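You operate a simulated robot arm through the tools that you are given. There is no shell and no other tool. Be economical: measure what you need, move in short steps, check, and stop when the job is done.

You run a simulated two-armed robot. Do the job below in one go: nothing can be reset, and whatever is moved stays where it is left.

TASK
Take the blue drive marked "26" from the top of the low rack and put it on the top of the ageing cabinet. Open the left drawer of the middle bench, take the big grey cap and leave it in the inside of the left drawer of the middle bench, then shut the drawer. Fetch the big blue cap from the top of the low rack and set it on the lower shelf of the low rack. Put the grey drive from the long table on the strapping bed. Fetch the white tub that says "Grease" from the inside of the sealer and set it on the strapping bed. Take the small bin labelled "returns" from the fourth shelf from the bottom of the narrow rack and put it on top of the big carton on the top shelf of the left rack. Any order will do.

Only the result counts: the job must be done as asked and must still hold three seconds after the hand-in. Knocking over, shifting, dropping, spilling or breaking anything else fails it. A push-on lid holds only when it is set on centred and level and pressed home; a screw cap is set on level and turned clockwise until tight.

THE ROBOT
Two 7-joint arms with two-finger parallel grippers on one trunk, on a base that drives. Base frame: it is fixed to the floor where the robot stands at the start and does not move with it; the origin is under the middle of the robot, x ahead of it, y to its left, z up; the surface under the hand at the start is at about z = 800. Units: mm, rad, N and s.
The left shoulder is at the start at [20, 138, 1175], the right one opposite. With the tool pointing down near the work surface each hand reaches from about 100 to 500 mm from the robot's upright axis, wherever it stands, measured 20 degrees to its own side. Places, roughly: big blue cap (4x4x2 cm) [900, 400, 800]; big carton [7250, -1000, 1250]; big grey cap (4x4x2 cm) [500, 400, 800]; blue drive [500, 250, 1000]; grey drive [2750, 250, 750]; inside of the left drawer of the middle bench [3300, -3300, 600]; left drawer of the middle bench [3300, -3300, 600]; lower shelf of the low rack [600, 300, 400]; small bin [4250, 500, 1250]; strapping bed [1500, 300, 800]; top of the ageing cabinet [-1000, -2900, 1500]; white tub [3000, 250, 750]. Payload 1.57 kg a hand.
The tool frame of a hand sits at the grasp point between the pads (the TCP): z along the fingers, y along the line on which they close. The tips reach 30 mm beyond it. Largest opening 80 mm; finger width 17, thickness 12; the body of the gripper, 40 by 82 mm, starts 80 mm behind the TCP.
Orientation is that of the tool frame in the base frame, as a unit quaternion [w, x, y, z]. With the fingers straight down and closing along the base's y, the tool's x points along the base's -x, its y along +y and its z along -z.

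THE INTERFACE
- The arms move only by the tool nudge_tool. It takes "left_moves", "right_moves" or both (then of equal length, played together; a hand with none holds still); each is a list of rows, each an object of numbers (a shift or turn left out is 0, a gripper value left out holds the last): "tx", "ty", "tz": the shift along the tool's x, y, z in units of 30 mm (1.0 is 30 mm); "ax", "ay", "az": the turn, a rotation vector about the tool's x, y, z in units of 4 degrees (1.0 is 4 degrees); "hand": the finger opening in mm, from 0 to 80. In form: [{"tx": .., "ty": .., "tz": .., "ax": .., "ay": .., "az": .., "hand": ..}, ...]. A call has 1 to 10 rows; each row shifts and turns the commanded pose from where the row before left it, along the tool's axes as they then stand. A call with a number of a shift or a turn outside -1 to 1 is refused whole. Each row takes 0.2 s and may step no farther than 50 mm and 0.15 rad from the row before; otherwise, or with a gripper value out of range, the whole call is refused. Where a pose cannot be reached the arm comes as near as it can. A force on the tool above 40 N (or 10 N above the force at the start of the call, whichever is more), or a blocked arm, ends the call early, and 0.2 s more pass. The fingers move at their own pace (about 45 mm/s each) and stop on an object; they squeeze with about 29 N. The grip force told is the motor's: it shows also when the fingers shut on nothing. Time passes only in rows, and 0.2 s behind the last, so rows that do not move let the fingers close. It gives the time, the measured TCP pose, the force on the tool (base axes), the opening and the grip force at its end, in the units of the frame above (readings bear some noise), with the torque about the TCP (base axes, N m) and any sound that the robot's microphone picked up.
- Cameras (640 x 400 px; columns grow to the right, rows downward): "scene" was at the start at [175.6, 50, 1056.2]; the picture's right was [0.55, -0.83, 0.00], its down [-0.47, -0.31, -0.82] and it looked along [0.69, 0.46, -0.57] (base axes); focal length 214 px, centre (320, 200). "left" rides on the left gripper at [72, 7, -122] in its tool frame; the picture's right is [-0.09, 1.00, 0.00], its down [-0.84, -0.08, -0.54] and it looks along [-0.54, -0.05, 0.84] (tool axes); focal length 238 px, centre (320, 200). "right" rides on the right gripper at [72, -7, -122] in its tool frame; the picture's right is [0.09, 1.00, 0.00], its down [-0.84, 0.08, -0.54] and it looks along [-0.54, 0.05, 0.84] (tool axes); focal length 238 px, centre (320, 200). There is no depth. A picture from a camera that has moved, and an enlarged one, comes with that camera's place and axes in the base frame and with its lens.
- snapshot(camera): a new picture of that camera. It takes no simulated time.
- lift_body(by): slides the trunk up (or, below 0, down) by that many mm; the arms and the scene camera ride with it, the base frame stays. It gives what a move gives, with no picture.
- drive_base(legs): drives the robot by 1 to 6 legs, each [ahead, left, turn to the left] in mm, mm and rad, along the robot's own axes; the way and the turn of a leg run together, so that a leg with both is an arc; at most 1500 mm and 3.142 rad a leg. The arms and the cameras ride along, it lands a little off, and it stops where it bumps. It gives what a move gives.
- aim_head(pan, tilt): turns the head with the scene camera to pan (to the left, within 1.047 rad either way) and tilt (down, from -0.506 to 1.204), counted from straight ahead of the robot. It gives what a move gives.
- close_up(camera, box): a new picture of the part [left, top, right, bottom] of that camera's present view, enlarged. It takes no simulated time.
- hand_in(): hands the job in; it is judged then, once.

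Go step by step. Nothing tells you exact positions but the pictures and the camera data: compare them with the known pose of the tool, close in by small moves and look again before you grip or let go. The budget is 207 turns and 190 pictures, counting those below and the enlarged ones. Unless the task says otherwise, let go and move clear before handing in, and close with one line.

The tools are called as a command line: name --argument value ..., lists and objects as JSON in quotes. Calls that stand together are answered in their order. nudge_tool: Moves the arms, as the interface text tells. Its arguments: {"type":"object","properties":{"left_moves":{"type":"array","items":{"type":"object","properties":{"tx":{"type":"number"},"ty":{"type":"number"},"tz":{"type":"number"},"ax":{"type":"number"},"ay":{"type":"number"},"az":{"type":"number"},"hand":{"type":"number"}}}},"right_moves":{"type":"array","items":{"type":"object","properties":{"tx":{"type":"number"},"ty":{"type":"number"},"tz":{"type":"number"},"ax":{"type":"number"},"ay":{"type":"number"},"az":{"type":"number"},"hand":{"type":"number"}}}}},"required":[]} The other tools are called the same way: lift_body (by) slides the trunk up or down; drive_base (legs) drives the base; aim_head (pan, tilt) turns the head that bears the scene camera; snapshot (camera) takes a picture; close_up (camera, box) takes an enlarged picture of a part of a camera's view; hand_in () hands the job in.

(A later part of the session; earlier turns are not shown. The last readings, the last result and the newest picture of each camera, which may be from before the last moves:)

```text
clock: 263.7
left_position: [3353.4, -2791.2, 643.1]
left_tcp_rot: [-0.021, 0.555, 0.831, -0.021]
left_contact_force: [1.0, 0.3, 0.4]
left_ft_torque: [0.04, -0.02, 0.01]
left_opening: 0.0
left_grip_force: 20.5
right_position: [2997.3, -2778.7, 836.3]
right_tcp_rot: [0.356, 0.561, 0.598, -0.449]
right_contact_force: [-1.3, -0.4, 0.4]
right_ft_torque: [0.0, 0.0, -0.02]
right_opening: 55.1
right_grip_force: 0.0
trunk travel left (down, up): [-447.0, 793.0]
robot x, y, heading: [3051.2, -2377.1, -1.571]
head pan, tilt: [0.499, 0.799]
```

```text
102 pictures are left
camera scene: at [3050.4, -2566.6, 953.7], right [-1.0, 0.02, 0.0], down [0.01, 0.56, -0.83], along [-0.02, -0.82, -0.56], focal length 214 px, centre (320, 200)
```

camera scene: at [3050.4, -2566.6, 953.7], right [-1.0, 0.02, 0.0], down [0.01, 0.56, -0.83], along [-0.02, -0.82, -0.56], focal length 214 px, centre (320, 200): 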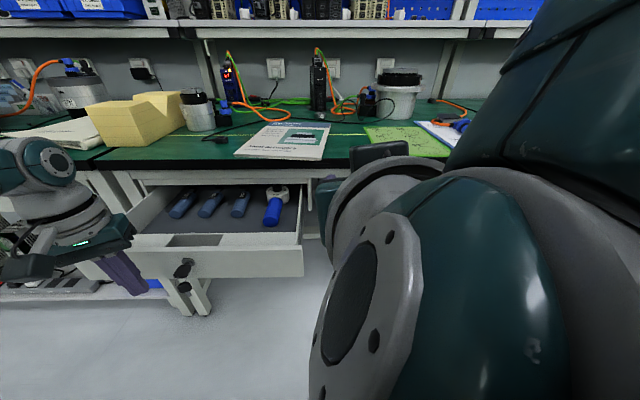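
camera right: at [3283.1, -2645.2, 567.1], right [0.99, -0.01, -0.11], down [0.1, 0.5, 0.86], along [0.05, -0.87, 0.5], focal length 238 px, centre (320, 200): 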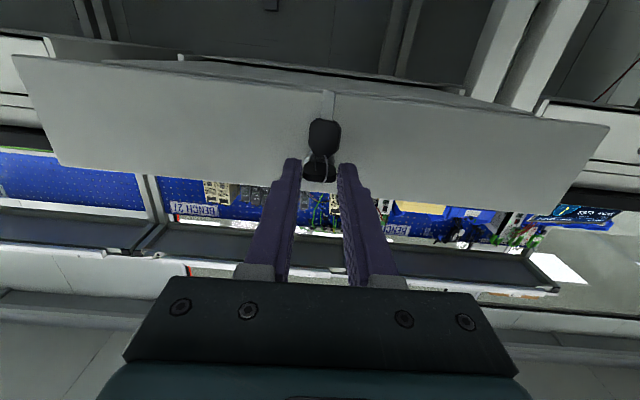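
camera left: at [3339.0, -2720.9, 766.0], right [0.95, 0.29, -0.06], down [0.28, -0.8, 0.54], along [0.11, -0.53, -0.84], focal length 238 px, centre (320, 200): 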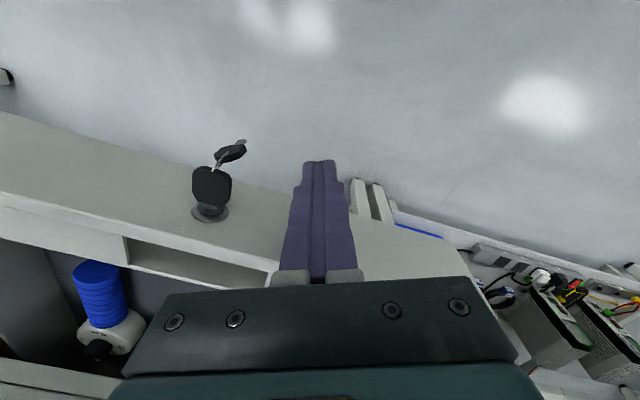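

drive_base --legs '[[100, 0, 0], [100, 0, 0]]'

snapshot --camera "left"

```text
clock: 265.6
left_position: [3353.3, -2992.8, 643.0]
left_tcp_rot: [-0.021, 0.556, 0.831, -0.021]
left_contact_force: [-0.4, 0.5, 0.1]
left_ft_torque: [0.01, 0.02, -0.02]
left_opening: 0.1
left_grip_force: 21.3
right_position: [2996.1, -2982.8, 836.8]
right_tcp_rot: [0.355, 0.561, 0.594, -0.455]
right_contact_force: [-0.2, -0.7, -0.4]
right_ft_torque: [0.03, -0.01, 0.01]
right_opening: 54.8
right_grip_force: 0.2
trunk travel left (down, up): [-447.0, 793.0]
robot x, y, heading: [3051.6, -2581.9, -1.573]
head pan, tilt: [0.499, 0.799]
```

```text
101 pictures are left
camera left: at [3338.7, -2921.9, 765.9], right [0.95, 0.29, -0.06], down [0.28, -0.8, 0.54], along [0.11, -0.53, -0.84], focal length 238 px, centre (320, 200)
```

left: 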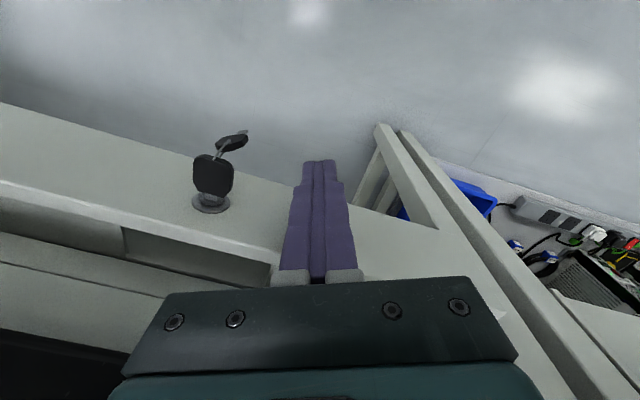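

The drawer is nearly shut, but the vertical gripper body would meet the bench edge. I'll back off slightly, tilt the left tool forward, and finish with the fingertips.

drive_base --legs '[[-90, 0, 0]]'

nudge_tool --left_moves '[{"ay": -1}, {"ay": -1}, {"ay": -1}, {"ay": -1}, {"ay": -1}, {"ay": -1}, {"ay": -1}, {"ay": -1}, {"ay": -1}, {"ay": -1}]'

snapshot --camera "left"

```text
clock: 266.7
left_position: [3353.4, -2901.1, 643.0]
left_tcp_rot: [-0.021, 0.557, 0.83, -0.02]
left_contact_force: [0.2, 1.1, -0.1]
left_ft_torque: [-0.02, 0.0, -0.02]
left_opening: 0.1
left_grip_force: 21.0
right_position: [2992.6, -2894.2, 837.8]
right_tcp_rot: [0.355, 0.562, 0.59, -0.459]
right_contact_force: [0.0, -0.1, -0.7]
right_ft_torque: [0.01, -0.01, -0.01]
right_opening: 54.7
right_grip_force: 0.1
trunk travel left (down, up): [-447.0, 793.0]
robot x, y, heading: [3050.6, -2490.0, -1.577]
head pan, tilt: [0.499, 0.799]
```

```text
clock: 268.9
left_position: [3353.8, -2900.2, 643.9]
left_tcp_rot: [0.265, 0.516, 0.787, -0.21]
left_contact_force: [-0.1, 0.0, -0.8]
left_ft_torque: [0.0, -0.02, -0.02]
left_opening: 0.0
left_grip_force: 21.4
right_position: [2989.9, -2898.7, 840.1]
right_tcp_rot: [0.355, 0.563, 0.585, -0.464]
right_contact_force: [0.9, -0.1, -0.6]
right_ft_torque: [0.0, 0.02, -0.02]
right_opening: 55.0
right_grip_force: 0.0
trunk travel left (down, up): [-447.0, 793.0]
robot x, y, heading: [3047.1, -2485.4, -1.574]
head pan, tilt: [0.499, 0.799]
```

```text
100 pictures are left
camera left: at [3310.3, -2775.4, 691.9], right [0.95, 0.31, 0.0], down [0.09, -0.29, 0.95], along [0.3, -0.91, -0.3], focal length 238 px, centre (320, 200)
```

left: 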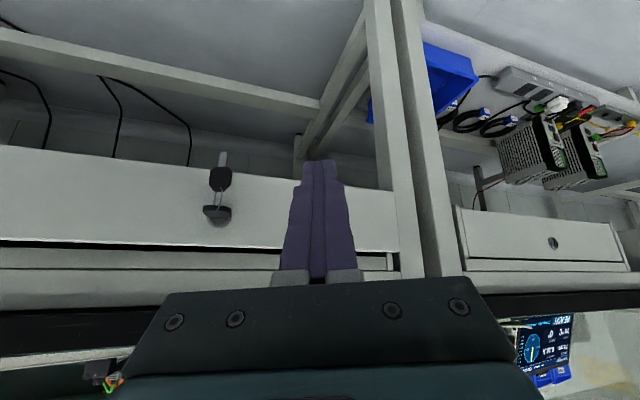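

nudge_tool --left_moves '[{"ay": -1}, {"ay": -1}]'

drive_base --legs '[[110, 0, 0]]'

snapshot --camera "left"

```text
clock: 269.5
left_position: [3353.8, -2901.1, 643.6]
left_tcp_rot: [0.319, 0.5, 0.767, -0.246]
left_contact_force: [0.4, -0.8, 0.1]
left_ft_torque: [0.0, -0.01, -0.02]
left_opening: 0.0
left_grip_force: 21.3
right_position: [2990.5, -2898.1, 839.7]
right_tcp_rot: [0.355, 0.563, 0.585, -0.464]
right_contact_force: [-0.3, 0.3, -0.5]
right_ft_torque: [0.01, -0.03, 0.0]
right_opening: 54.8
right_grip_force: 0.1
trunk travel left (down, up): [-447.0, 793.0]
robot x, y, heading: [3050.3, -2489.4, -1.572]
head pan, tilt: [0.499, 0.799]
```

```text
clock: 270.7
left_position: [3353.0, -3009.8, 643.6]
left_tcp_rot: [0.319, 0.5, 0.767, -0.245]
left_contact_force: [-0.5, -0.9, 0.2]
left_ft_torque: [-0.01, -0.03, 0.01]
left_opening: 0.2
left_grip_force: 21.2
right_position: [2990.4, -3007.2, 839.5]
right_tcp_rot: [0.355, 0.562, 0.585, -0.464]
right_contact_force: [0.1, 0.4, 0.1]
right_ft_torque: [0.01, 0.02, 0.02]
right_opening: 54.8
right_grip_force: 0.2
trunk travel left (down, up): [-447.0, 793.0]
robot x, y, heading: [3050.7, -2595.2, -1.573]
head pan, tilt: [0.499, 0.799]
```

```text
99 pictures are left
camera left: at [3307.0, -2880.1, 673.2], right [0.95, 0.32, 0.01], down [0.04, -0.16, 0.99], along [0.32, -0.93, -0.17], focal length 238 px, centre (320, 200)
```

left: 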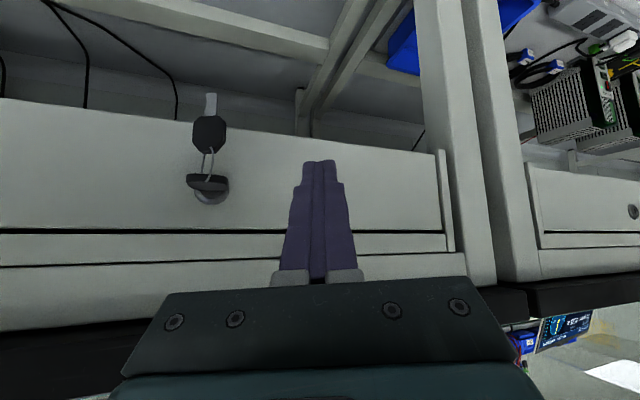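

drive_base --legs '[[14, 0, 0]]'

close_up --camera "left" --box '[300, 120, 480, 270]'

```text
clock: 271.5
left_position: [3352.4, -3022.9, 643.7]
left_tcp_rot: [0.319, 0.501, 0.766, -0.246]
left_contact_force: [-0.1, 0.3, -0.1]
left_ft_torque: [0.0, 0.0, 0.01]
left_opening: 0.1
left_grip_force: 21.5
right_position: [2989.0, -3024.2, 841.7]
right_tcp_rot: [0.356, 0.563, 0.58, -0.468]
right_contact_force: [-0.7, 0.7, 0.2]
right_ft_torque: [0.0, -0.01, 0.01]
right_opening: 54.8
right_grip_force: 0.2
trunk travel left (down, up): [-447.0, 793.0]
robot x, y, heading: [3052.7, -2612.7, -1.574]
head pan, tilt: [0.499, 0.799]
```

```text
2.67 times, centred on (390, 195) of left
camera zoom: at [3307.0, -2893.6, 673.1], right [0.95, 0.32, 0.01], down [0.04, -0.16, 0.99], along [0.32, -0.93, -0.17], focal length 636 px, centre (133, 213)
```

zoom: 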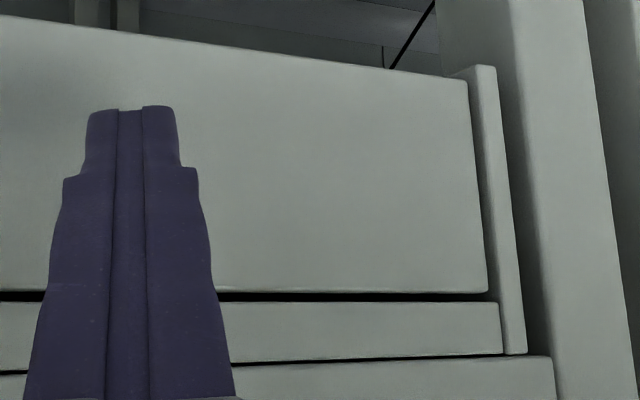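

drive_base --legs '[[10, 0, 0]]'

```text
clock: 272.2
left_position: [3351.5, -3033.5, 644.2]
left_tcp_rot: [0.319, 0.501, 0.766, -0.245]
left_contact_force: [0.1, -0.4, -0.8]
left_ft_torque: [-0.02, 0.01, 0.0]
left_opening: 0.0
left_grip_force: 21.4
right_position: [2987.3, -3036.9, 842.3]
right_tcp_rot: [0.356, 0.564, 0.577, -0.471]
right_contact_force: [-0.4, 0.2, 0.1]
right_ft_torque: [0.0, 0.0, 0.02]
right_opening: 55.2
right_grip_force: 0.1
trunk travel left (down, up): [-447.0, 793.0]
robot x, y, heading: [3047.3, -2623.0, -1.578]
head pan, tilt: [0.499, 0.799]
```

drive_base --legs '[[10, 0, 0]]'

close_up --camera "left" --box '[300, 120, 480, 270]'

```text
clock: 273.0
left_position: [3352.8, -3037.5, 641.9]
left_tcp_rot: [0.317, 0.502, 0.767, -0.244]
left_contact_force: [-5.3, 26.7, 24.1]
left_ft_torque: [-0.3, 0.08, -0.14]
left_opening: 0.1
left_grip_force: 21.0
right_position: [2985.6, -3043.7, 842.0]
right_tcp_rot: [0.357, 0.566, 0.573, -0.474]
right_contact_force: [-0.3, 0.2, -0.3]
right_ft_torque: [0.01, -0.04, 0.01]
right_opening: 55.2
right_grip_force: 0.1
trunk travel left (down, up): [-447.0, 793.0]
robot x, y, heading: [3048.2, -2632.6, -1.569]
head pan, tilt: [0.499, 0.799]
```

```text
2.67 times, centred on (390, 195) of left
camera zoom: at [3306.9, -2907.4, 672.1], right [0.95, 0.32, 0.01], down [0.04, -0.17, 0.98], along [0.32, -0.93, -0.17], focal length 636 px, centre (133, 213)
```

zoom: 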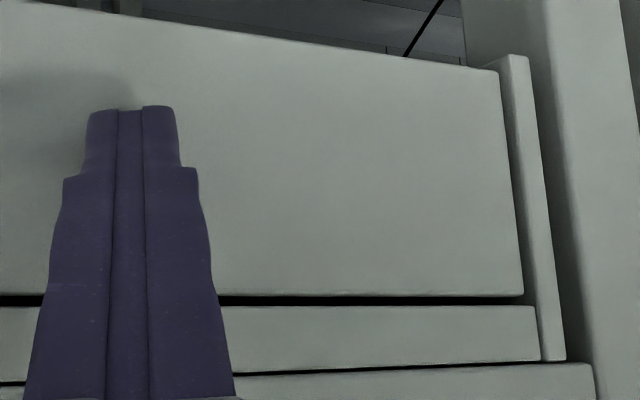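

Firm resistance: the drawer is shut flush. Backing away and turning to the long table.

drive_base --legs '[[-600, 0, 0], [0, 0, -3.1]]'

lift_body --by 350

aim_head --pan 0.4 --tilt 0.35

snapshot --camera "scene"

```text
clock: 283.6
left_position: [2727.5, -1639.4, 643.5]
left_tcp_rot: [-0.237, 0.778, -0.482, -0.326]
left_contact_force: [0.5, 0.8, -1.2]
left_ft_torque: [0.01, 0.01, 0.03]
left_opening: 0.0
left_grip_force: 21.2
right_position: [3093.4, -1615.0, 843.9]
right_tcp_rot: [-0.465, 0.587, -0.551, -0.369]
right_contact_force: [-0.2, 0.3, -0.5]
right_ft_torque: [-0.02, 0.0, 0.0]
right_opening: 54.9
right_grip_force: 0.0
trunk travel left (down, up): [-447.0, 793.0]
robot x, y, heading: [3053.9, -2037.5, 1.621]
head pan, tilt: [0.499, 0.799]
```

```text
clock: 287.0
left_position: [2727.4, -1639.9, 993.1]
left_tcp_rot: [-0.238, 0.778, -0.482, -0.325]
left_contact_force: [0.4, -0.6, 0.3]
left_ft_torque: [-0.02, -0.01, 0.01]
left_opening: 0.0
left_grip_force: 21.8
right_position: [3093.0, -1614.7, 1193.4]
right_tcp_rot: [-0.466, 0.587, -0.551, -0.368]
right_contact_force: [-0.2, -0.7, 0.0]
right_ft_torque: [-0.04, 0.01, 0.0]
right_opening: 55.2
right_grip_force: 0.0
trunk travel left (down, up): [-797.0, 443.0]
robot x, y, heading: [3050.9, -2035.6, 1.619]
head pan, tilt: [0.499, 0.799]
```

```text
clock: 287.9
left_position: [2726.8, -1638.9, 993.9]
left_tcp_rot: [-0.238, 0.778, -0.482, -0.325]
left_contact_force: [1.0, 0.2, 0.5]
left_ft_torque: [-0.04, 0.03, -0.01]
left_opening: 0.0
left_grip_force: 21.2
right_position: [3093.4, -1615.7, 1193.7]
right_tcp_rot: [-0.466, 0.586, -0.551, -0.368]
right_contact_force: [-0.1, -0.1, 0.1]
right_ft_torque: [0.01, -0.03, 0.02]
right_opening: 54.8
right_grip_force: 0.0
trunk travel left (down, up): [-797.0, 443.0]
robot x, y, heading: [3049.6, -2034.5, 1.615]
head pan, tilt: [0.4, 0.351]
```

```text
96 pictures are left
camera scene: at [3006.7, -1850.4, 1326.3], right [0.9, 0.43, 0.0], down [0.15, -0.31, -0.94], along [-0.41, 0.85, -0.34], focal length 214 px, centre (320, 200)
```

scene: 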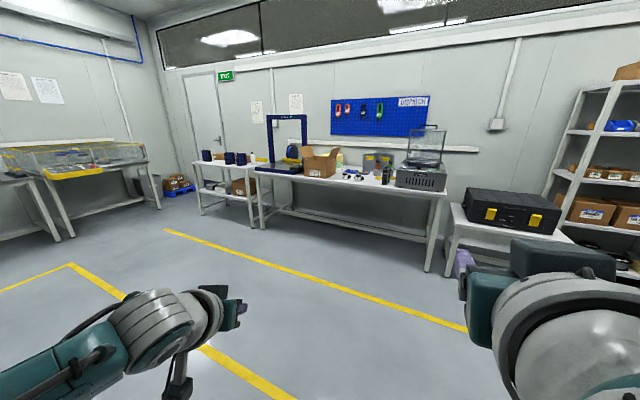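

The long table with the strapping bed (left) and the sealer (right) is ahead. I'll first bring both hands back to vertical here in the open.

nudge_tool --left_moves '[{"ay": 1, "hand": 80}, {"ay": 1}, {"ay": 1}, {"ay": 1}, {"ay": 1}, {"ay": 1}, {"ay": 1}, {"ay": 1}, {"ay": 1}, {"ay": 1}]' --right_moves '[{"ay": 1, "hand": 80}, {"ay": 1}, {"ay": 1}, {"ay": 1}, {"ay": 1}, {"ay": 1}, {"ay": 1}, {"ay": 1}, {"ay": 1}, {"ay": 1}]'

nudge_tool --left_moves '[{"ay": 1}, {"ay": 1}, {}, {}, {}, {}, {}]' --right_moves '[{"ay": 1}, {"ay": 1}, {"ay": 1}, {"ay": 1}, {"ay": 1}, {"ay": 1}, {"ay": 1}]'

drive_base --legs '[[1400, 230, 0]]'

aim_head --pan 0.0 --tilt 0.45

snapshot --camera "scene"

```text
clock: 289.1
left_position: [2727.6, -1638.8, 993.0]
left_tcp_rot: [-0.154, 0.822, -0.514, -0.192]
left_contact_force: [-0.4, 0.3, -0.4]
left_ft_torque: [-0.03, -0.01, -0.01]
left_opening: 80.1
left_grip_force: 0.2
right_position: [3104.4, -1666.6, 1119.5]
right_tcp_rot: [-0.368, 0.715, -0.564, -0.187]
right_contact_force: [-0.3, -0.7, 0.0]
right_ft_torque: [-0.05, -0.03, 0.0]
right_opening: 79.7
right_grip_force: 0.1
trunk travel left (down, up): [-797.0, 443.0]
robot x, y, heading: [3047.7, -2032.0, 1.616]
head pan, tilt: [0.4, 0.351]
stopped in row 5 (right hand): the arm was blocked; the commanded pose is now the measured one
```

```text
clock: 290.9
left_position: [2727.3, -1638.6, 993.7]
left_tcp_rot: [-0.119, 0.832, -0.525, -0.134]
left_contact_force: [0.4, -0.5, -0.2]
left_ft_torque: [-0.02, 0.01, 0.04]
left_opening: 80.2
left_grip_force: 0.1
right_position: [3098.8, -1685.9, 1100.5]
right_tcp_rot: [-0.199, 0.749, -0.632, 0.011]
right_contact_force: [1.0, 0.0, 0.0]
right_ft_torque: [0.03, 0.04, 0.0]
right_opening: 80.1
right_grip_force: 0.1
trunk travel left (down, up): [-797.0, 443.0]
robot x, y, heading: [3046.4, -2036.0, 1.618]
head pan, tilt: [0.4, 0.351]
stopped in row 7 (right hand): the arm was blocked; the commanded pose is now the measured one
```

```text
clock: 298.0
left_position: [2418.3, -251.6, 994.1]
left_tcp_rot: [-0.117, 0.836, -0.518, -0.135]
left_contact_force: [0.1, -0.2, -0.1]
left_ft_torque: [-0.02, -0.01, 0.04]
left_opening: 80.4
left_grip_force: 0.1
right_position: [2789.9, -292.6, 1100.1]
right_tcp_rot: [-0.199, 0.754, -0.626, 0.009]
right_contact_force: [0.4, 0.0, 0.5]
right_ft_torque: [0.01, -0.02, -0.01]
right_opening: 80.1
right_grip_force: 0.1
trunk travel left (down, up): [-797.0, 443.0]
robot x, y, heading: [2746.0, -640.3, 1.633]
head pan, tilt: [0.4, 0.351]
```

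```text
clock: 298.9
left_position: [2417.5, -250.8, 993.8]
left_tcp_rot: [-0.118, 0.836, -0.519, -0.135]
left_contact_force: [0.2, 0.6, 0.2]
left_ft_torque: [-0.04, 0.01, 0.03]
left_opening: 80.0
left_grip_force: 0.0
right_position: [2790.9, -292.8, 1100.3]
right_tcp_rot: [-0.199, 0.754, -0.626, 0.009]
right_contact_force: [-0.2, 1.0, -0.5]
right_ft_torque: [0.02, -0.01, 0.0]
right_opening: 79.8
right_grip_force: 0.1
trunk travel left (down, up): [-797.0, 443.0]
robot x, y, heading: [2744.2, -640.7, 1.631]
head pan, tilt: [0.0, 0.45]
```

```text
95 pictures are left
camera scene: at [2735.9, -450.5, 1317.2], right [1.0, 0.06, 0.0], down [0.03, -0.43, -0.9], along [-0.05, 0.9, -0.43], focal length 214 px, centre (320, 200)
```

scene: 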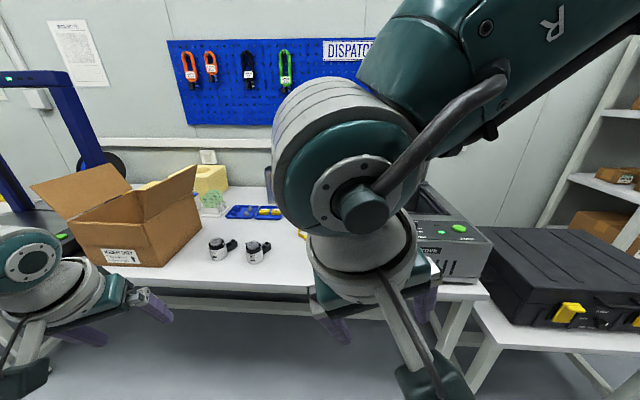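

The right arm's elbow is blocking the view. I'll straighten its roll/tilt and move it to the right.

nudge_tool --right_moves '[{"ax": -1, "ty": -0.7, "tz": 0.3}, {"ax": -1, "ty": -0.7, "tz": 0.3}, {"ax": -1, "ty": -0.7, "tz": 0.3}, {"ax": -1, "ty": -0.7, "tz": 0.3}, {"ay": 1, "ty": -0.7}, {"ay": 1, "ty": -0.7}, {"ay": 1}, {"ay": 1}]' --left_moves '[{"ay": 1}, {"ay": 1}, {"ay": 1}, {"ay": 1}, {}, {}, {}, {}]'

snapshot --camera "scene"

```text
clock: 300.7
left_position: [2418.0, -252.7, 993.8]
left_tcp_rot: [-0.044, 0.847, -0.53, -0.017]
left_contact_force: [-1.0, -0.7, 0.8]
left_ft_torque: [0.0, 0.03, 0.02]
left_opening: 79.9
left_grip_force: 0.1
right_position: [2918.8, -261.0, 1086.4]
right_tcp_rot: [-0.004, 0.778, -0.628, 0.03]
right_contact_force: [-0.6, 0.3, 0.2]
right_ft_torque: [-0.03, 0.0, 0.01]
right_opening: 80.1
right_grip_force: 0.0
trunk travel left (down, up): [-797.0, 443.0]
robot x, y, heading: [2747.3, -642.8, 1.631]
head pan, tilt: [0.0, 0.45]
```

```text
94 pictures are left
camera scene: at [2736.0, -450.5, 1317.2], right [1.0, 0.06, 0.0], down [0.03, -0.43, -0.9], along [-0.05, 0.9, -0.44], focal length 214 px, centre (320, 200)
```

scene: 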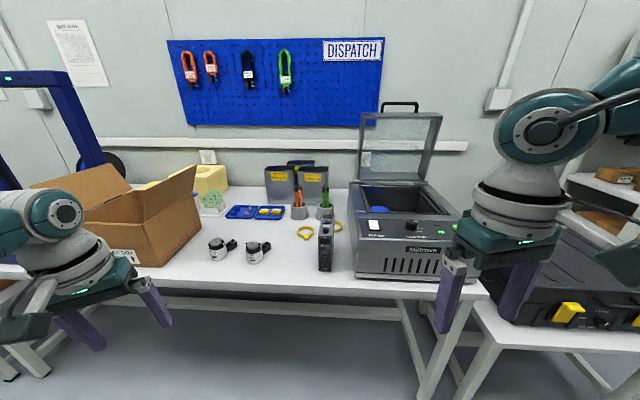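

close_up --camera "scene" --box '[280, 150, 480, 290]'

close_up --camera "scene" --box '[200, 200, 360, 290]'

```text
2.86 times, centred on (380, 220) of scene
camera zoom: at [2736.0, -450.5, 1317.2], right [1.0, 0.06, 0.0], down [0.03, -0.43, -0.9], along [-0.05, 0.9, -0.44], focal length 613 px, centre (149, 143)
```

zoom: 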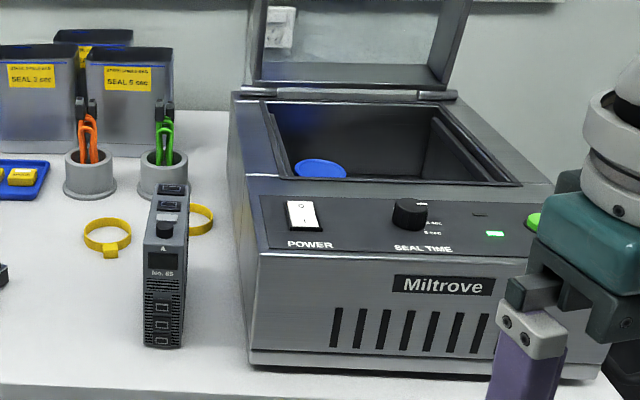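

```text
4.00 times, centred on (280, 245) of scene
camera zoom: at [2736.0, -450.5, 1317.2], right [1.0, 0.06, 0.0], down [0.03, -0.43, -0.9], along [-0.05, 0.9, -0.44], focal length 858 px, centre (480, 20)
```

zoom: 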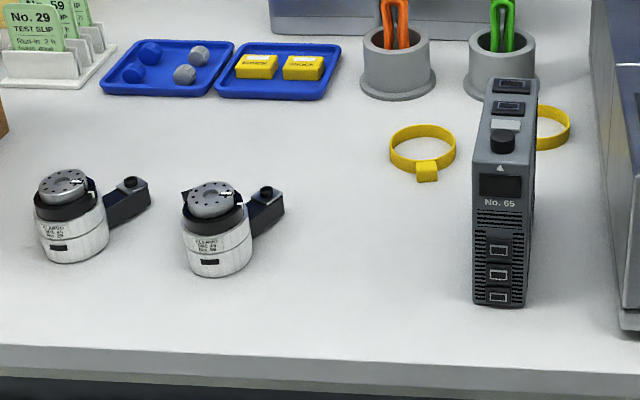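

The grey drive (No. 65) stands left of the sealer; a blue-lidded item is inside the sealer. I'll raise up, straighten the left hand, and move in for a look from above.

nudge_tool --left_moves '[{"az": 1, "ty": -0.9}, {"az": 1, "ty": -0.9}, {"az": 1, "ty": -0.9}, {"az": 1, "ty": -0.9}, {"az": 1, "ty": -0.9}, {"az": 1, "ty": -0.9}]'

lift_body --by 220

drive_base --legs '[[330, -60, -0.06]]'

aim_head --pan -0.3 --tilt 0.75

snapshot --camera "scene"

snapshot --camera "right"

```text
clock: 302.1
left_position: [2572.1, -206.9, 1000.7]
left_tcp_rot: [-0.039, 0.718, -0.695, -0.025]
left_contact_force: [0.1, 0.8, -0.3]
left_ft_torque: [0.0, 0.01, 0.0]
left_opening: 80.0
left_grip_force: 0.0
right_position: [2917.9, -260.0, 1086.8]
right_tcp_rot: [-0.006, 0.778, -0.628, 0.031]
right_contact_force: [-0.4, 0.2, -0.7]
right_ft_torque: [0.01, -0.01, 0.0]
right_opening: 80.2
right_grip_force: 0.1
trunk travel left (down, up): [-797.0, 443.0]
robot x, y, heading: [2747.9, -646.3, 1.633]
head pan, tilt: [0.0, 0.45]
```

```text
clock: 304.4
left_position: [2572.7, -208.7, 1221.6]
left_tcp_rot: [-0.039, 0.718, -0.695, -0.025]
left_contact_force: [-0.4, 0.3, -0.4]
left_ft_torque: [0.0, 0.03, 0.0]
left_opening: 80.1
left_grip_force: 0.1
right_position: [2917.9, -259.6, 1306.6]
right_tcp_rot: [-0.006, 0.777, -0.628, 0.031]
right_contact_force: [-0.2, -0.4, 0.8]
right_ft_torque: [-0.01, 0.0, 0.01]
right_opening: 79.9
right_grip_force: 0.0
trunk travel left (down, up): [-1017.0, 223.0]
robot x, y, heading: [2742.9, -644.2, 1.632]
head pan, tilt: [0.0, 0.45]
```

```text
clock: 306.6
left_position: [2651.2, 132.9, 1219.6]
left_tcp_rot: [0.04, -0.696, 0.716, 0.024]
left_contact_force: [0.0, -0.3, -1.1]
left_ft_torque: [0.02, 0.0, 0.0]
left_opening: 80.1
left_grip_force: 0.0
right_position: [2992.8, 58.0, 1305.8]
right_tcp_rot: [-0.005, 0.758, -0.652, 0.031]
right_contact_force: [0.4, -0.4, 0.4]
right_ft_torque: [-0.01, -0.03, -0.02]
right_opening: 80.0
right_grip_force: 0.1
trunk travel left (down, up): [-1017.0, 223.0]
robot x, y, heading: [2796.5, -312.5, 1.57]
head pan, tilt: [0.0, 0.45]
```

```text
clock: 307.4
left_position: [2651.9, 132.6, 1220.5]
left_tcp_rot: [0.04, -0.696, 0.717, 0.024]
left_contact_force: [-0.4, -0.3, -0.5]
left_ft_torque: [0.01, -0.01, 0.0]
left_opening: 80.3
left_grip_force: 0.2
right_position: [2992.4, 57.2, 1305.4]
right_tcp_rot: [-0.005, 0.757, -0.652, 0.031]
right_contact_force: [-0.1, -0.2, 0.0]
right_ft_torque: [-0.01, 0.01, -0.03]
right_opening: 79.9
right_grip_force: 0.1
trunk travel left (down, up): [-1017.0, 223.0]
robot x, y, heading: [2798.8, -316.8, 1.57]
head pan, tilt: [-0.3, 0.75]
```

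```text
91 pictures are left
camera scene: at [2823.0, -133.3, 1510.8], right [0.95, -0.3, 0.0], down [-0.2, -0.65, -0.73], along [0.22, 0.7, -0.68], focal length 214 px, centre (320, 200)
```

scene: 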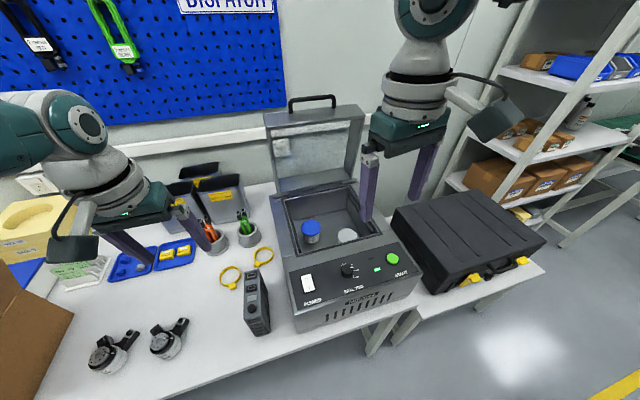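

```text
90 pictures are left
camera right: at [3003.9, -6.2, 1431.6], right [-0.97, -0.24, -0.04], down [-0.23, 0.83, 0.5], along [-0.09, 0.5, -0.86], focal length 238 px, centre (320, 200)
```

right: 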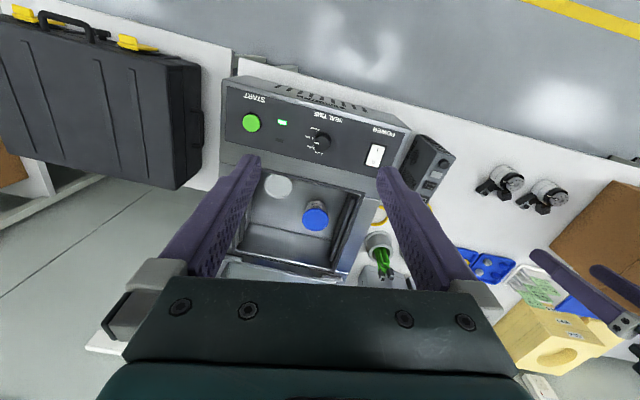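

close_up --camera "right" --box '[230, 140, 390, 280]'

close_up --camera "scene" --box '[270, 180, 410, 280]'

```text
2.86 times, centred on (310, 210) of right
camera zoom: at [3003.9, -6.2, 1431.6], right [-0.97, -0.24, -0.04], down [-0.23, 0.83, 0.5], along [-0.09, 0.5, -0.86], focal length 681 px, centre (349, 171)
```

zoom: 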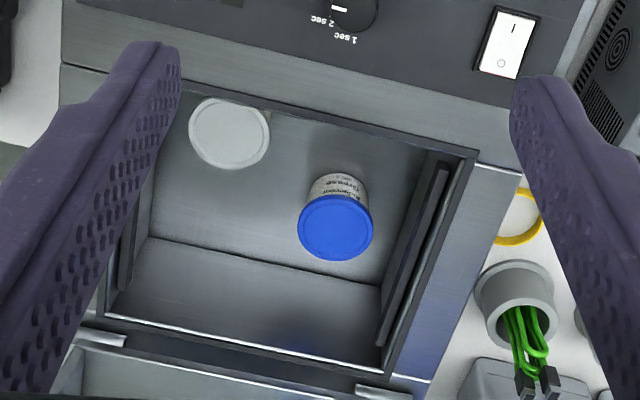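

```text
4.00 times, centred on (340, 230) of scene
camera zoom: at [2823.0, -133.3, 1510.8], right [0.95, -0.3, 0.0], down [-0.2, -0.65, -0.73], along [0.22, 0.7, -0.68], focal length 858 px, centre (240, 80)
```

zoom: 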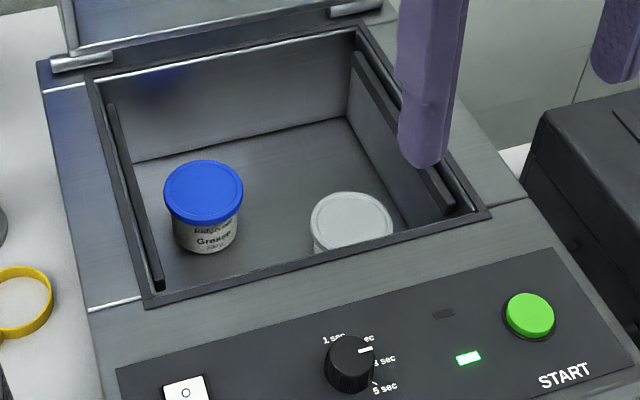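

The tub marked "Grease" (blue lid) has its lid centre at about [2945, 367, 896], ~72 mm wide. First the grey drive with the left hand; checking its camera.

snapshot --camera "left"

```text
87 pictures are left
camera left: at [2638.8, 48.9, 1335.3], right [-0.99, 0.12, -0.01], down [0.09, 0.78, 0.62], along [0.09, 0.61, -0.79], focal length 238 px, centre (320, 200)
```

left: 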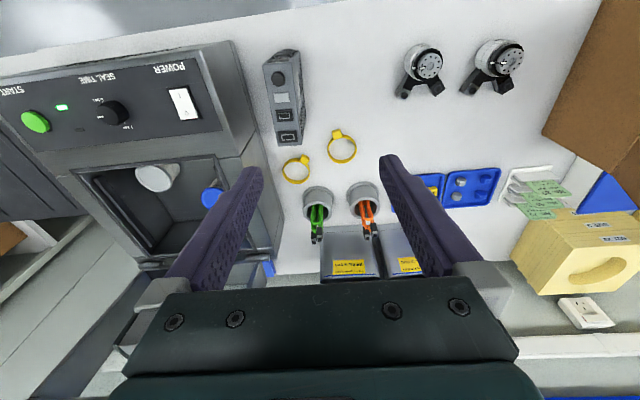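

The grey drive's top is centred at [2714, 155, 934], yawed ~6°. I'll raise both hands relative to the trunk, align the left one, then lower the trunk.

nudge_tool --left_moves '[{"tz": -0.9, "ay": 0.65}, {"tz": -0.9, "ay": 0.65}, {"tz": -0.9, "az": 1}, {"tz": -0.9, "ty": -0.5}, {"tz": -0.9, "ty": -0.5}, {"tz": -0.9, "ty": -0.5}, {"tz": -0.9, "ty": -0.5, "hand": 70}]' --right_moves '[{"tz": -0.9}, {"tz": -0.9}, {"tz": -0.9}, {"tz": -0.9}, {"tz": -0.9}, {"tz": -0.9}, {"tz": -0.9}]'

lift_body --by -380

snapshot --camera "left"

```text
clock: 309.0
left_position: [2706.7, 121.2, 1410.2]
left_tcp_rot: [0.008, -0.671, 0.741, -0.007]
left_contact_force: [-0.2, -0.1, -0.1]
left_ft_torque: [0.03, 0.0, 0.01]
left_opening: 70.2
left_grip_force: 0.0
right_position: [2982.3, 64.5, 1494.6]
right_tcp_rot: [-0.004, 0.758, -0.652, 0.031]
right_contact_force: [-1.2, 0.4, 0.0]
right_ft_torque: [0.01, -0.02, -0.01]
right_opening: 80.0
right_grip_force: 0.1
trunk travel left (down, up): [-1017.0, 223.0]
robot x, y, heading: [2795.4, -312.1, 1.575]
head pan, tilt: [-0.3, 0.75]
```

```text
clock: 312.7
left_position: [2705.1, 121.9, 1029.9]
left_tcp_rot: [0.007, -0.671, 0.742, -0.007]
left_contact_force: [0.5, 0.3, -0.4]
left_ft_torque: [0.0, -0.04, 0.01]
left_opening: 70.0
left_grip_force: 0.1
right_position: [2983.0, 63.0, 1114.6]
right_tcp_rot: [-0.005, 0.758, -0.652, 0.031]
right_contact_force: [-0.6, 0.2, -0.3]
right_ft_torque: [0.0, 0.01, 0.03]
right_opening: 80.0
right_grip_force: 0.0
trunk travel left (down, up): [-637.0, 603.0]
robot x, y, heading: [2795.5, -314.8, 1.567]
head pan, tilt: [-0.3, 0.75]
```

```text
86 pictures are left
camera left: at [2689.7, 50.6, 1151.9], right [-0.98, 0.19, -0.02], down [0.15, 0.82, 0.55], along [0.12, 0.53, -0.84], focal length 238 px, centre (320, 200)
```

left: 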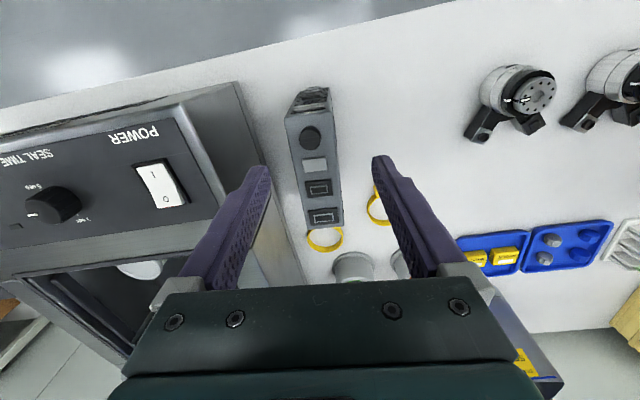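

nudge_tool --left_moves '[{"tx": -0.65, "ty": -0.12}, {"tx": -0.65, "ty": -0.12}, {"tz": 0.8}, {"tz": 0.8}]'

snapshot --camera "left"

```text
clock: 313.7
left_position: [2714.1, 149.3, 982.1]
left_tcp_rot: [0.008, -0.67, 0.742, -0.008]
left_contact_force: [-0.4, 0.7, -0.5]
left_ft_torque: [0.06, 0.01, 0.0]
left_opening: 70.0
left_grip_force: 0.1
left hand out of reach, approached as far as the arm can: row 2, 4
right_position: [2983.0, 64.3, 1114.7]
right_tcp_rot: [-0.004, 0.757, -0.653, 0.031]
right_contact_force: [-0.5, -0.6, -0.3]
right_ft_torque: [-0.01, 0.02, -0.04]
right_opening: 80.1
right_grip_force: 0.1
trunk travel left (down, up): [-637.0, 603.0]
robot x, y, heading: [2794.8, -313.5, 1.57]
head pan, tilt: [-0.3, 0.75]
```

```text
85 pictures are left
camera left: at [2696.5, 77.5, 1104.1], right [-0.98, 0.19, -0.02], down [0.15, 0.82, 0.55], along [0.12, 0.53, -0.84], focal length 238 px, centre (320, 200)
```

left: 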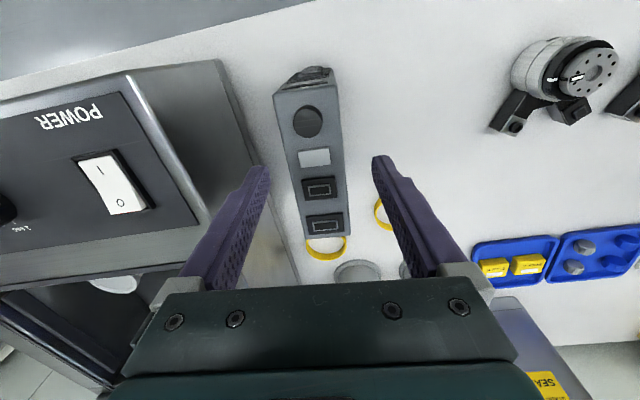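

drive_base --legs '[[12, 0, 0]]'

lift_body --by -74

snapshot --camera "left"

```text
clock: 314.4
left_position: [2713.6, 161.6, 982.5]
left_tcp_rot: [0.008, -0.671, 0.742, -0.007]
left_contact_force: [0.3, 0.9, 0.0]
left_ft_torque: [-0.05, -0.03, 0.0]
left_opening: 69.6
left_grip_force: 0.0
right_position: [2982.8, 76.5, 1114.3]
right_tcp_rot: [-0.005, 0.757, -0.652, 0.031]
right_contact_force: [-0.5, -0.1, -0.4]
right_ft_torque: [-0.02, 0.05, -0.02]
right_opening: 80.5
right_grip_force: 0.1
trunk travel left (down, up): [-637.0, 603.0]
robot x, y, heading: [2795.7, -301.5, 1.563]
head pan, tilt: [-0.3, 0.75]
```

```text
clock: 315.6
left_position: [2712.2, 162.0, 909.2]
left_tcp_rot: [0.007, -0.672, 0.741, -0.007]
left_contact_force: [-0.5, -0.3, 0.7]
left_ft_torque: [-0.02, 0.0, 0.01]
left_opening: 70.1
left_grip_force: 0.1
right_position: [2984.1, 76.8, 1040.1]
right_tcp_rot: [-0.005, 0.758, -0.652, 0.031]
right_contact_force: [0.2, 0.3, 0.3]
right_ft_torque: [-0.02, 0.0, -0.02]
right_opening: 80.2
right_grip_force: 0.1
trunk travel left (down, up): [-563.0, 677.0]
robot x, y, heading: [2792.7, -302.0, 1.57]
head pan, tilt: [-0.3, 0.75]
```

```text
84 pictures are left
camera left: at [2696.5, 89.8, 1030.4], right [-0.98, 0.19, -0.02], down [0.15, 0.82, 0.55], along [0.12, 0.53, -0.84], focal length 238 px, centre (320, 200)
```

left: 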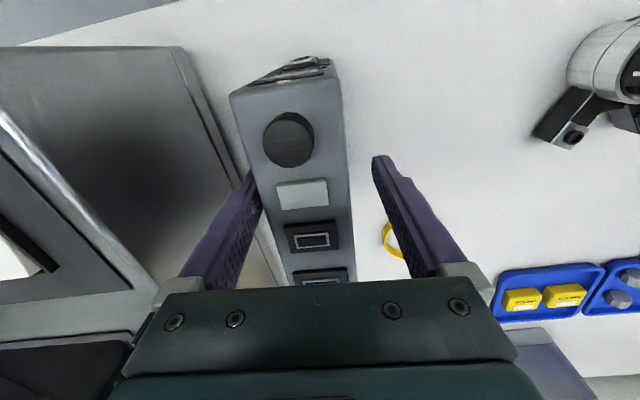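

nudge_tool --left_moves '[{"ty": -0.25}, {"hand": 40}, {}, {}, {}]'

lift_body --by 130

snapshot --camera "left"

```text
clock: 316.8
left_position: [2718.8, 161.1, 907.2]
left_tcp_rot: [0.007, -0.671, 0.741, -0.007]
left_contact_force: [-3.8, -0.1, 0.7]
left_ft_torque: [0.21, 0.7, 0.09]
left_opening: 46.5
left_grip_force: 29.2
right_position: [2981.7, 74.4, 1040.4]
right_tcp_rot: [-0.005, 0.758, -0.652, 0.029]
right_contact_force: [0.5, -0.1, -0.3]
right_ft_torque: [-0.01, 0.02, 0.01]
right_opening: 80.1
right_grip_force: 0.1
trunk travel left (down, up): [-563.0, 677.0]
robot x, y, heading: [2794.1, -300.6, 1.568]
head pan, tilt: [-0.3, 0.75]
```

```text
clock: 318.3
left_position: [2721.0, 159.5, 1037.5]
left_tcp_rot: [0.007, -0.671, 0.741, -0.008]
left_contact_force: [-0.5, -0.4, -9.8]
left_ft_torque: [-0.04, 0.01, 0.0]
left_opening: 46.0
left_grip_force: 28.9
right_position: [2982.4, 75.1, 1169.0]
right_tcp_rot: [-0.003, 0.758, -0.652, 0.032]
right_contact_force: [0.3, 0.5, 0.0]
right_ft_torque: [0.01, 0.0, 0.02]
right_opening: 80.0
right_grip_force: 0.2
trunk travel left (down, up): [-693.0, 547.0]
robot x, y, heading: [2795.3, -303.4, 1.568]
head pan, tilt: [-0.3, 0.75]
```

```text
83 pictures are left
camera left: at [2704.1, 88.3, 1159.9], right [-0.98, 0.19, -0.02], down [0.15, 0.83, 0.54], along [0.12, 0.53, -0.84], focal length 238 px, centre (320, 200)
```

left: 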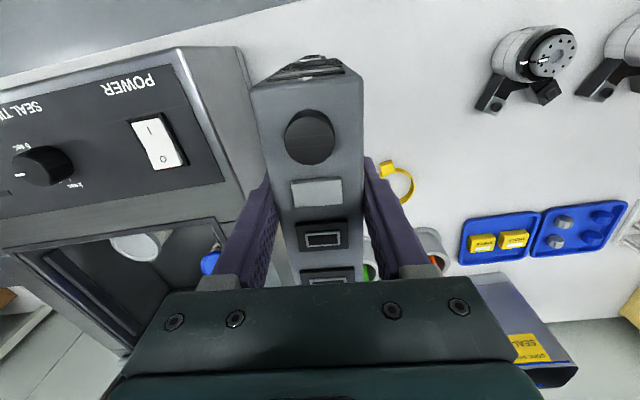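

Grey drive held (~1 kg). Now I'll retract and raise the left hand, and move/yaw the right hand toward the tub.

nudge_tool --left_moves '[{"tx": 0.9, "tz": -0.6}, {"tx": 0.9, "tz": -0.6}, {"tx": 0.9, "tz": -0.6}, {"tx": 0.9, "tz": -0.6}, {"tx": 0.9, "tz": -0.6}, {"tx": 0.9, "tz": -0.6}]' --right_moves '[{"tx": -0.7, "ty": 0.1}, {"tx": -0.7, "ty": 0.1}, {"tx": -0.7, "ty": 0.1}, {"tx": -0.7, "ty": 0.1}, {"tx": -0.7, "ty": 0.1}, {"tx": -0.7, "ty": 0.1}]'

nudge_tool --right_moves '[{"az": -1}, {"az": -1}, {"az": -1}, {"az": -1}, {"az": -1}, {"az": -1}, {"az": -1}]'

drive_base --legs '[[155, 0, 0]]'

snapshot --camera "right"

```text
clock: 319.7
left_position: [2742.7, 155.3, 1115.7]
left_tcp_rot: [0.006, -0.67, 0.742, -0.008]
left_contact_force: [0.0, 0.6, -9.1]
left_ft_torque: [-0.03, -0.02, -0.03]
left_opening: 45.8
left_grip_force: 28.3
left hand out of reach, approached as far as the arm can: row 1, 2, 3, 4, 5, 6
right_position: [2955.5, 166.3, 1164.6]
right_tcp_rot: [-0.004, 0.758, -0.651, 0.032]
right_contact_force: [-0.1, 0.3, 0.8]
right_ft_torque: [0.0, -0.01, -0.02]
right_opening: 80.2
right_grip_force: 0.0
right hand out of reach, approached as far as the arm can: row 5, 6
trunk travel left (down, up): [-693.0, 547.0]
robot x, y, heading: [2796.0, -299.3, 1.568]
head pan, tilt: [-0.3, 0.75]
```

```text
clock: 321.3
left_position: [2744.7, 156.2, 1114.9]
left_tcp_rot: [0.005, -0.671, 0.742, -0.009]
left_contact_force: [0.2, -0.6, -9.6]
left_ft_torque: [-0.05, -0.02, -0.01]
left_opening: 46.0
left_grip_force: 28.8
right_position: [2980.0, 140.7, 1160.6]
right_tcp_rot: [-0.001, 0.84, -0.542, 0.03]
right_contact_force: [0.2, 0.4, 0.4]
right_ft_torque: [-0.06, 0.0, -0.02]
right_opening: 80.3
right_grip_force: 0.0
right hand out of reach, approached as far as the arm can: row 2, 3, 4, 5, 6, 7
trunk travel left (down, up): [-693.0, 547.0]
robot x, y, heading: [2795.4, -302.1, 1.574]
head pan, tilt: [-0.3, 0.75]
```

```text
clock: 322.7
left_position: [2744.9, 310.5, 1115.0]
left_tcp_rot: [0.006, -0.671, 0.742, -0.008]
left_contact_force: [-0.2, -0.3, -9.3]
left_ft_torque: [-0.05, 0.06, -0.01]
left_opening: 45.8
left_grip_force: 29.0
right_position: [2979.7, 294.7, 1161.0]
right_tcp_rot: [-0.002, 0.839, -0.544, 0.03]
right_contact_force: [0.0, -0.2, 0.4]
right_ft_torque: [0.0, -0.02, -0.02]
right_opening: 79.9
right_grip_force: 0.2
trunk travel left (down, up): [-693.0, 547.0]
robot x, y, heading: [2798.0, -147.5, 1.567]
head pan, tilt: [-0.3, 0.75]
```

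```text
82 pictures are left
camera right: at [3010.1, 237.3, 1286.7], right [-0.87, -0.49, -0.03], down [-0.44, 0.75, 0.5], along [-0.22, 0.45, -0.87], focal length 238 px, centre (320, 200)
```

right: 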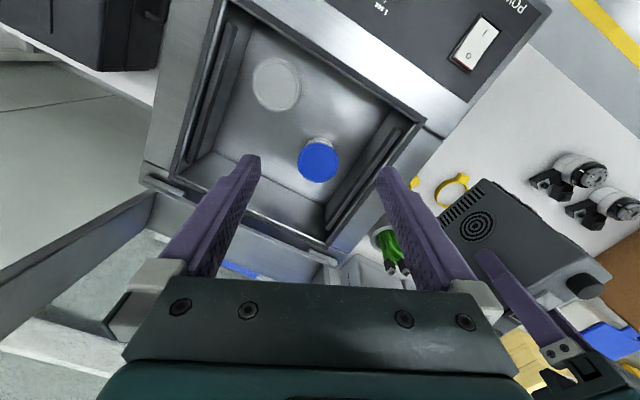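

The left arm won't retract from here, so lowering is unsafe with the drive in hand. I'll deliver the grey drive to the strapping bed first.

drive_base --legs '[[-380, 0, 0], [0, 1130, 0]]'

aim_head --pan 0.1 --tilt 0.6

snapshot --camera "scene"

```text
clock: 330.5
left_position: [1604.1, -67.1, 1114.0]
left_tcp_rot: [0.006, -0.673, 0.74, -0.008]
left_contact_force: [-0.8, -1.0, -9.9]
left_ft_torque: [-0.04, 0.04, -0.03]
left_opening: 45.9
left_grip_force: 28.7
right_position: [1840.9, -81.7, 1160.9]
right_tcp_rot: [-0.001, 0.841, -0.541, 0.029]
right_contact_force: [-0.7, 0.1, 0.7]
right_ft_torque: [0.02, 0.01, 0.02]
right_opening: 79.9
right_grip_force: 0.1
trunk travel left (down, up): [-693.0, 547.0]
robot x, y, heading: [1656.1, -527.1, 1.574]
head pan, tilt: [-0.3, 0.75]
```

```text
clock: 331.4
left_position: [1604.9, -67.5, 1116.0]
left_tcp_rot: [0.006, -0.674, 0.739, -0.008]
left_contact_force: [-0.5, 0.0, -9.9]
left_ft_torque: [-0.06, -0.01, -0.01]
left_opening: 45.8
left_grip_force: 28.9
right_position: [1841.1, -81.4, 1161.5]
right_tcp_rot: [-0.001, 0.84, -0.542, 0.03]
right_contact_force: [0.8, 0.0, 0.1]
right_ft_torque: [0.0, 0.02, 0.01]
right_opening: 80.2
right_grip_force: 0.0
trunk travel left (down, up): [-693.0, 547.0]
robot x, y, heading: [1659.6, -525.7, 1.577]
head pan, tilt: [0.099, 0.6]
```

```text
81 pictures are left
camera scene: at [1652.9, -336.1, 1199.4], right [0.99, 0.1, 0.0], down [0.06, -0.56, -0.82], along [-0.08, 0.82, -0.57], focal length 214 px, centre (320, 200)
```

scene: 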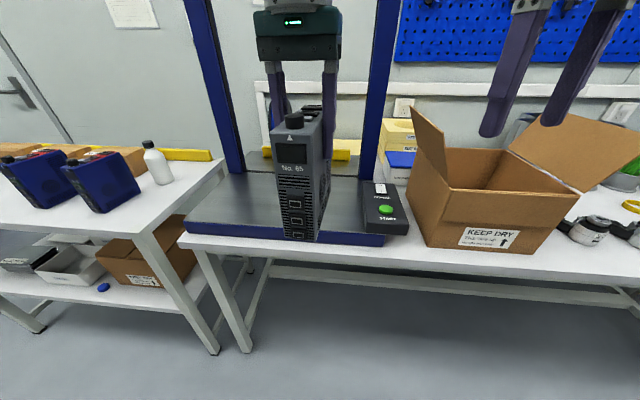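

The strapping bed's front half (y 60–360) is free. I'll move over it and lower the drive at about [1440, 195].

drive_base --legs '[[0, 165, 0], [255, 0, 0]]'

lift_body --by -150

snapshot --camera "scene"

snapshot --camera "left"

```text
clock: 334.3
left_position: [1441.1, 189.0, 1114.1]
left_tcp_rot: [0.006, -0.671, 0.742, -0.009]
left_contact_force: [0.7, -0.5, -8.8]
left_ft_torque: [-0.08, 0.0, 0.03]
left_opening: 45.9
left_grip_force: 29.2
right_position: [1676.9, 172.2, 1160.8]
right_tcp_rot: [-0.001, 0.839, -0.543, 0.031]
right_contact_force: [-0.1, 0.0, -0.3]
right_ft_torque: [0.0, -0.01, 0.0]
right_opening: 79.8
right_grip_force: 0.0
trunk travel left (down, up): [-693.0, 547.0]
robot x, y, heading: [1496.6, -269.7, 1.571]
head pan, tilt: [0.099, 0.6]
```

```text
clock: 336.0
left_position: [1440.8, 187.9, 964.6]
left_tcp_rot: [0.006, -0.671, 0.741, -0.009]
left_contact_force: [-0.9, -0.4, -8.9]
left_ft_torque: [-0.04, -0.03, 0.03]
left_opening: 45.7
left_grip_force: 29.1
right_position: [1677.9, 174.3, 1010.8]
right_tcp_rot: [-0.001, 0.839, -0.543, 0.031]
right_contact_force: [0.2, 0.3, 0.4]
right_ft_torque: [0.0, -0.02, 0.0]
right_opening: 80.2
right_grip_force: 0.0
trunk travel left (down, up): [-543.0, 697.0]
robot x, y, heading: [1492.4, -266.9, 1.569]
head pan, tilt: [0.099, 0.6]
```

```text
80 pictures are left
camera scene: at [1488.0, -80.3, 1049.5], right [1.0, 0.1, 0.0], down [0.06, -0.56, -0.82], along [-0.08, 0.82, -0.57], focal length 214 px, centre (320, 200)
```

scene: 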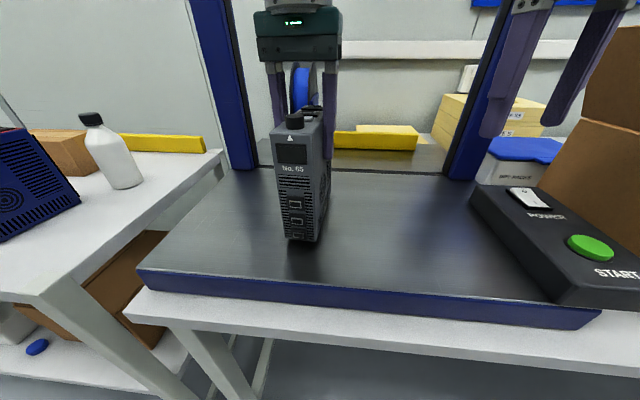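

```text
79 pictures are left
camera left: at [1424.5, 117.4, 1086.9], right [-0.98, 0.19, -0.02], down [0.15, 0.83, 0.54], along [0.12, 0.53, -0.84], focal length 238 px, centre (320, 200)
```

left: 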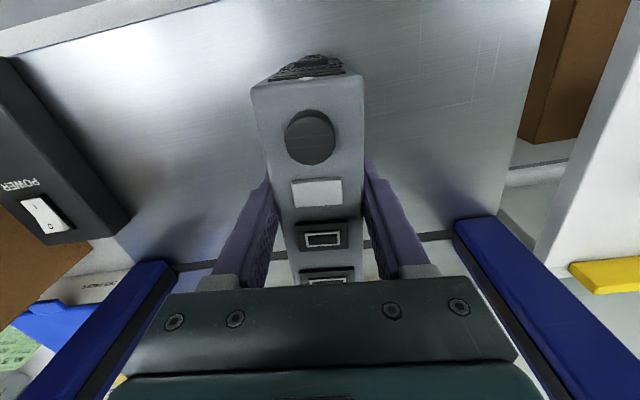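

lift_body --by -20

close_up --camera "scene" --box '[220, 130, 420, 290]'

```text
clock: 336.7
left_position: [1441.5, 190.2, 945.6]
left_tcp_rot: [0.008, -0.671, 0.741, -0.006]
left_contact_force: [1.3, 2.2, 1.9]
left_ft_torque: [0.63, 0.02, -0.04]
left_opening: 45.9
left_grip_force: 18.7
right_position: [1677.6, 174.0, 991.8]
right_tcp_rot: [-0.002, 0.84, -0.542, 0.031]
right_contact_force: [-0.3, 0.3, 0.4]
right_ft_torque: [-0.02, 0.01, -0.04]
right_opening: 80.0
right_grip_force: 0.1
trunk travel left (down, up): [-523.0, 717.0]
robot x, y, heading: [1492.7, -270.7, 1.567]
head pan, tilt: [0.099, 0.6]
```

```text
2.50 times, centred on (320, 210) of scene
camera zoom: at [1488.2, -79.0, 1029.6], right [1.0, 0.1, 0.0], down [0.06, -0.56, -0.83], along [-0.08, 0.82, -0.56], focal length 536 px, centre (320, 175)
```

zoom: 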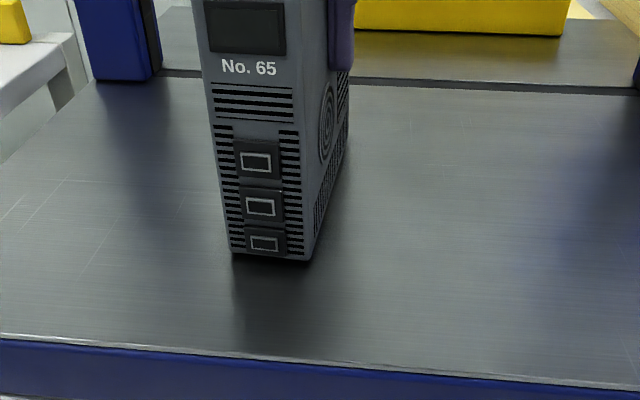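

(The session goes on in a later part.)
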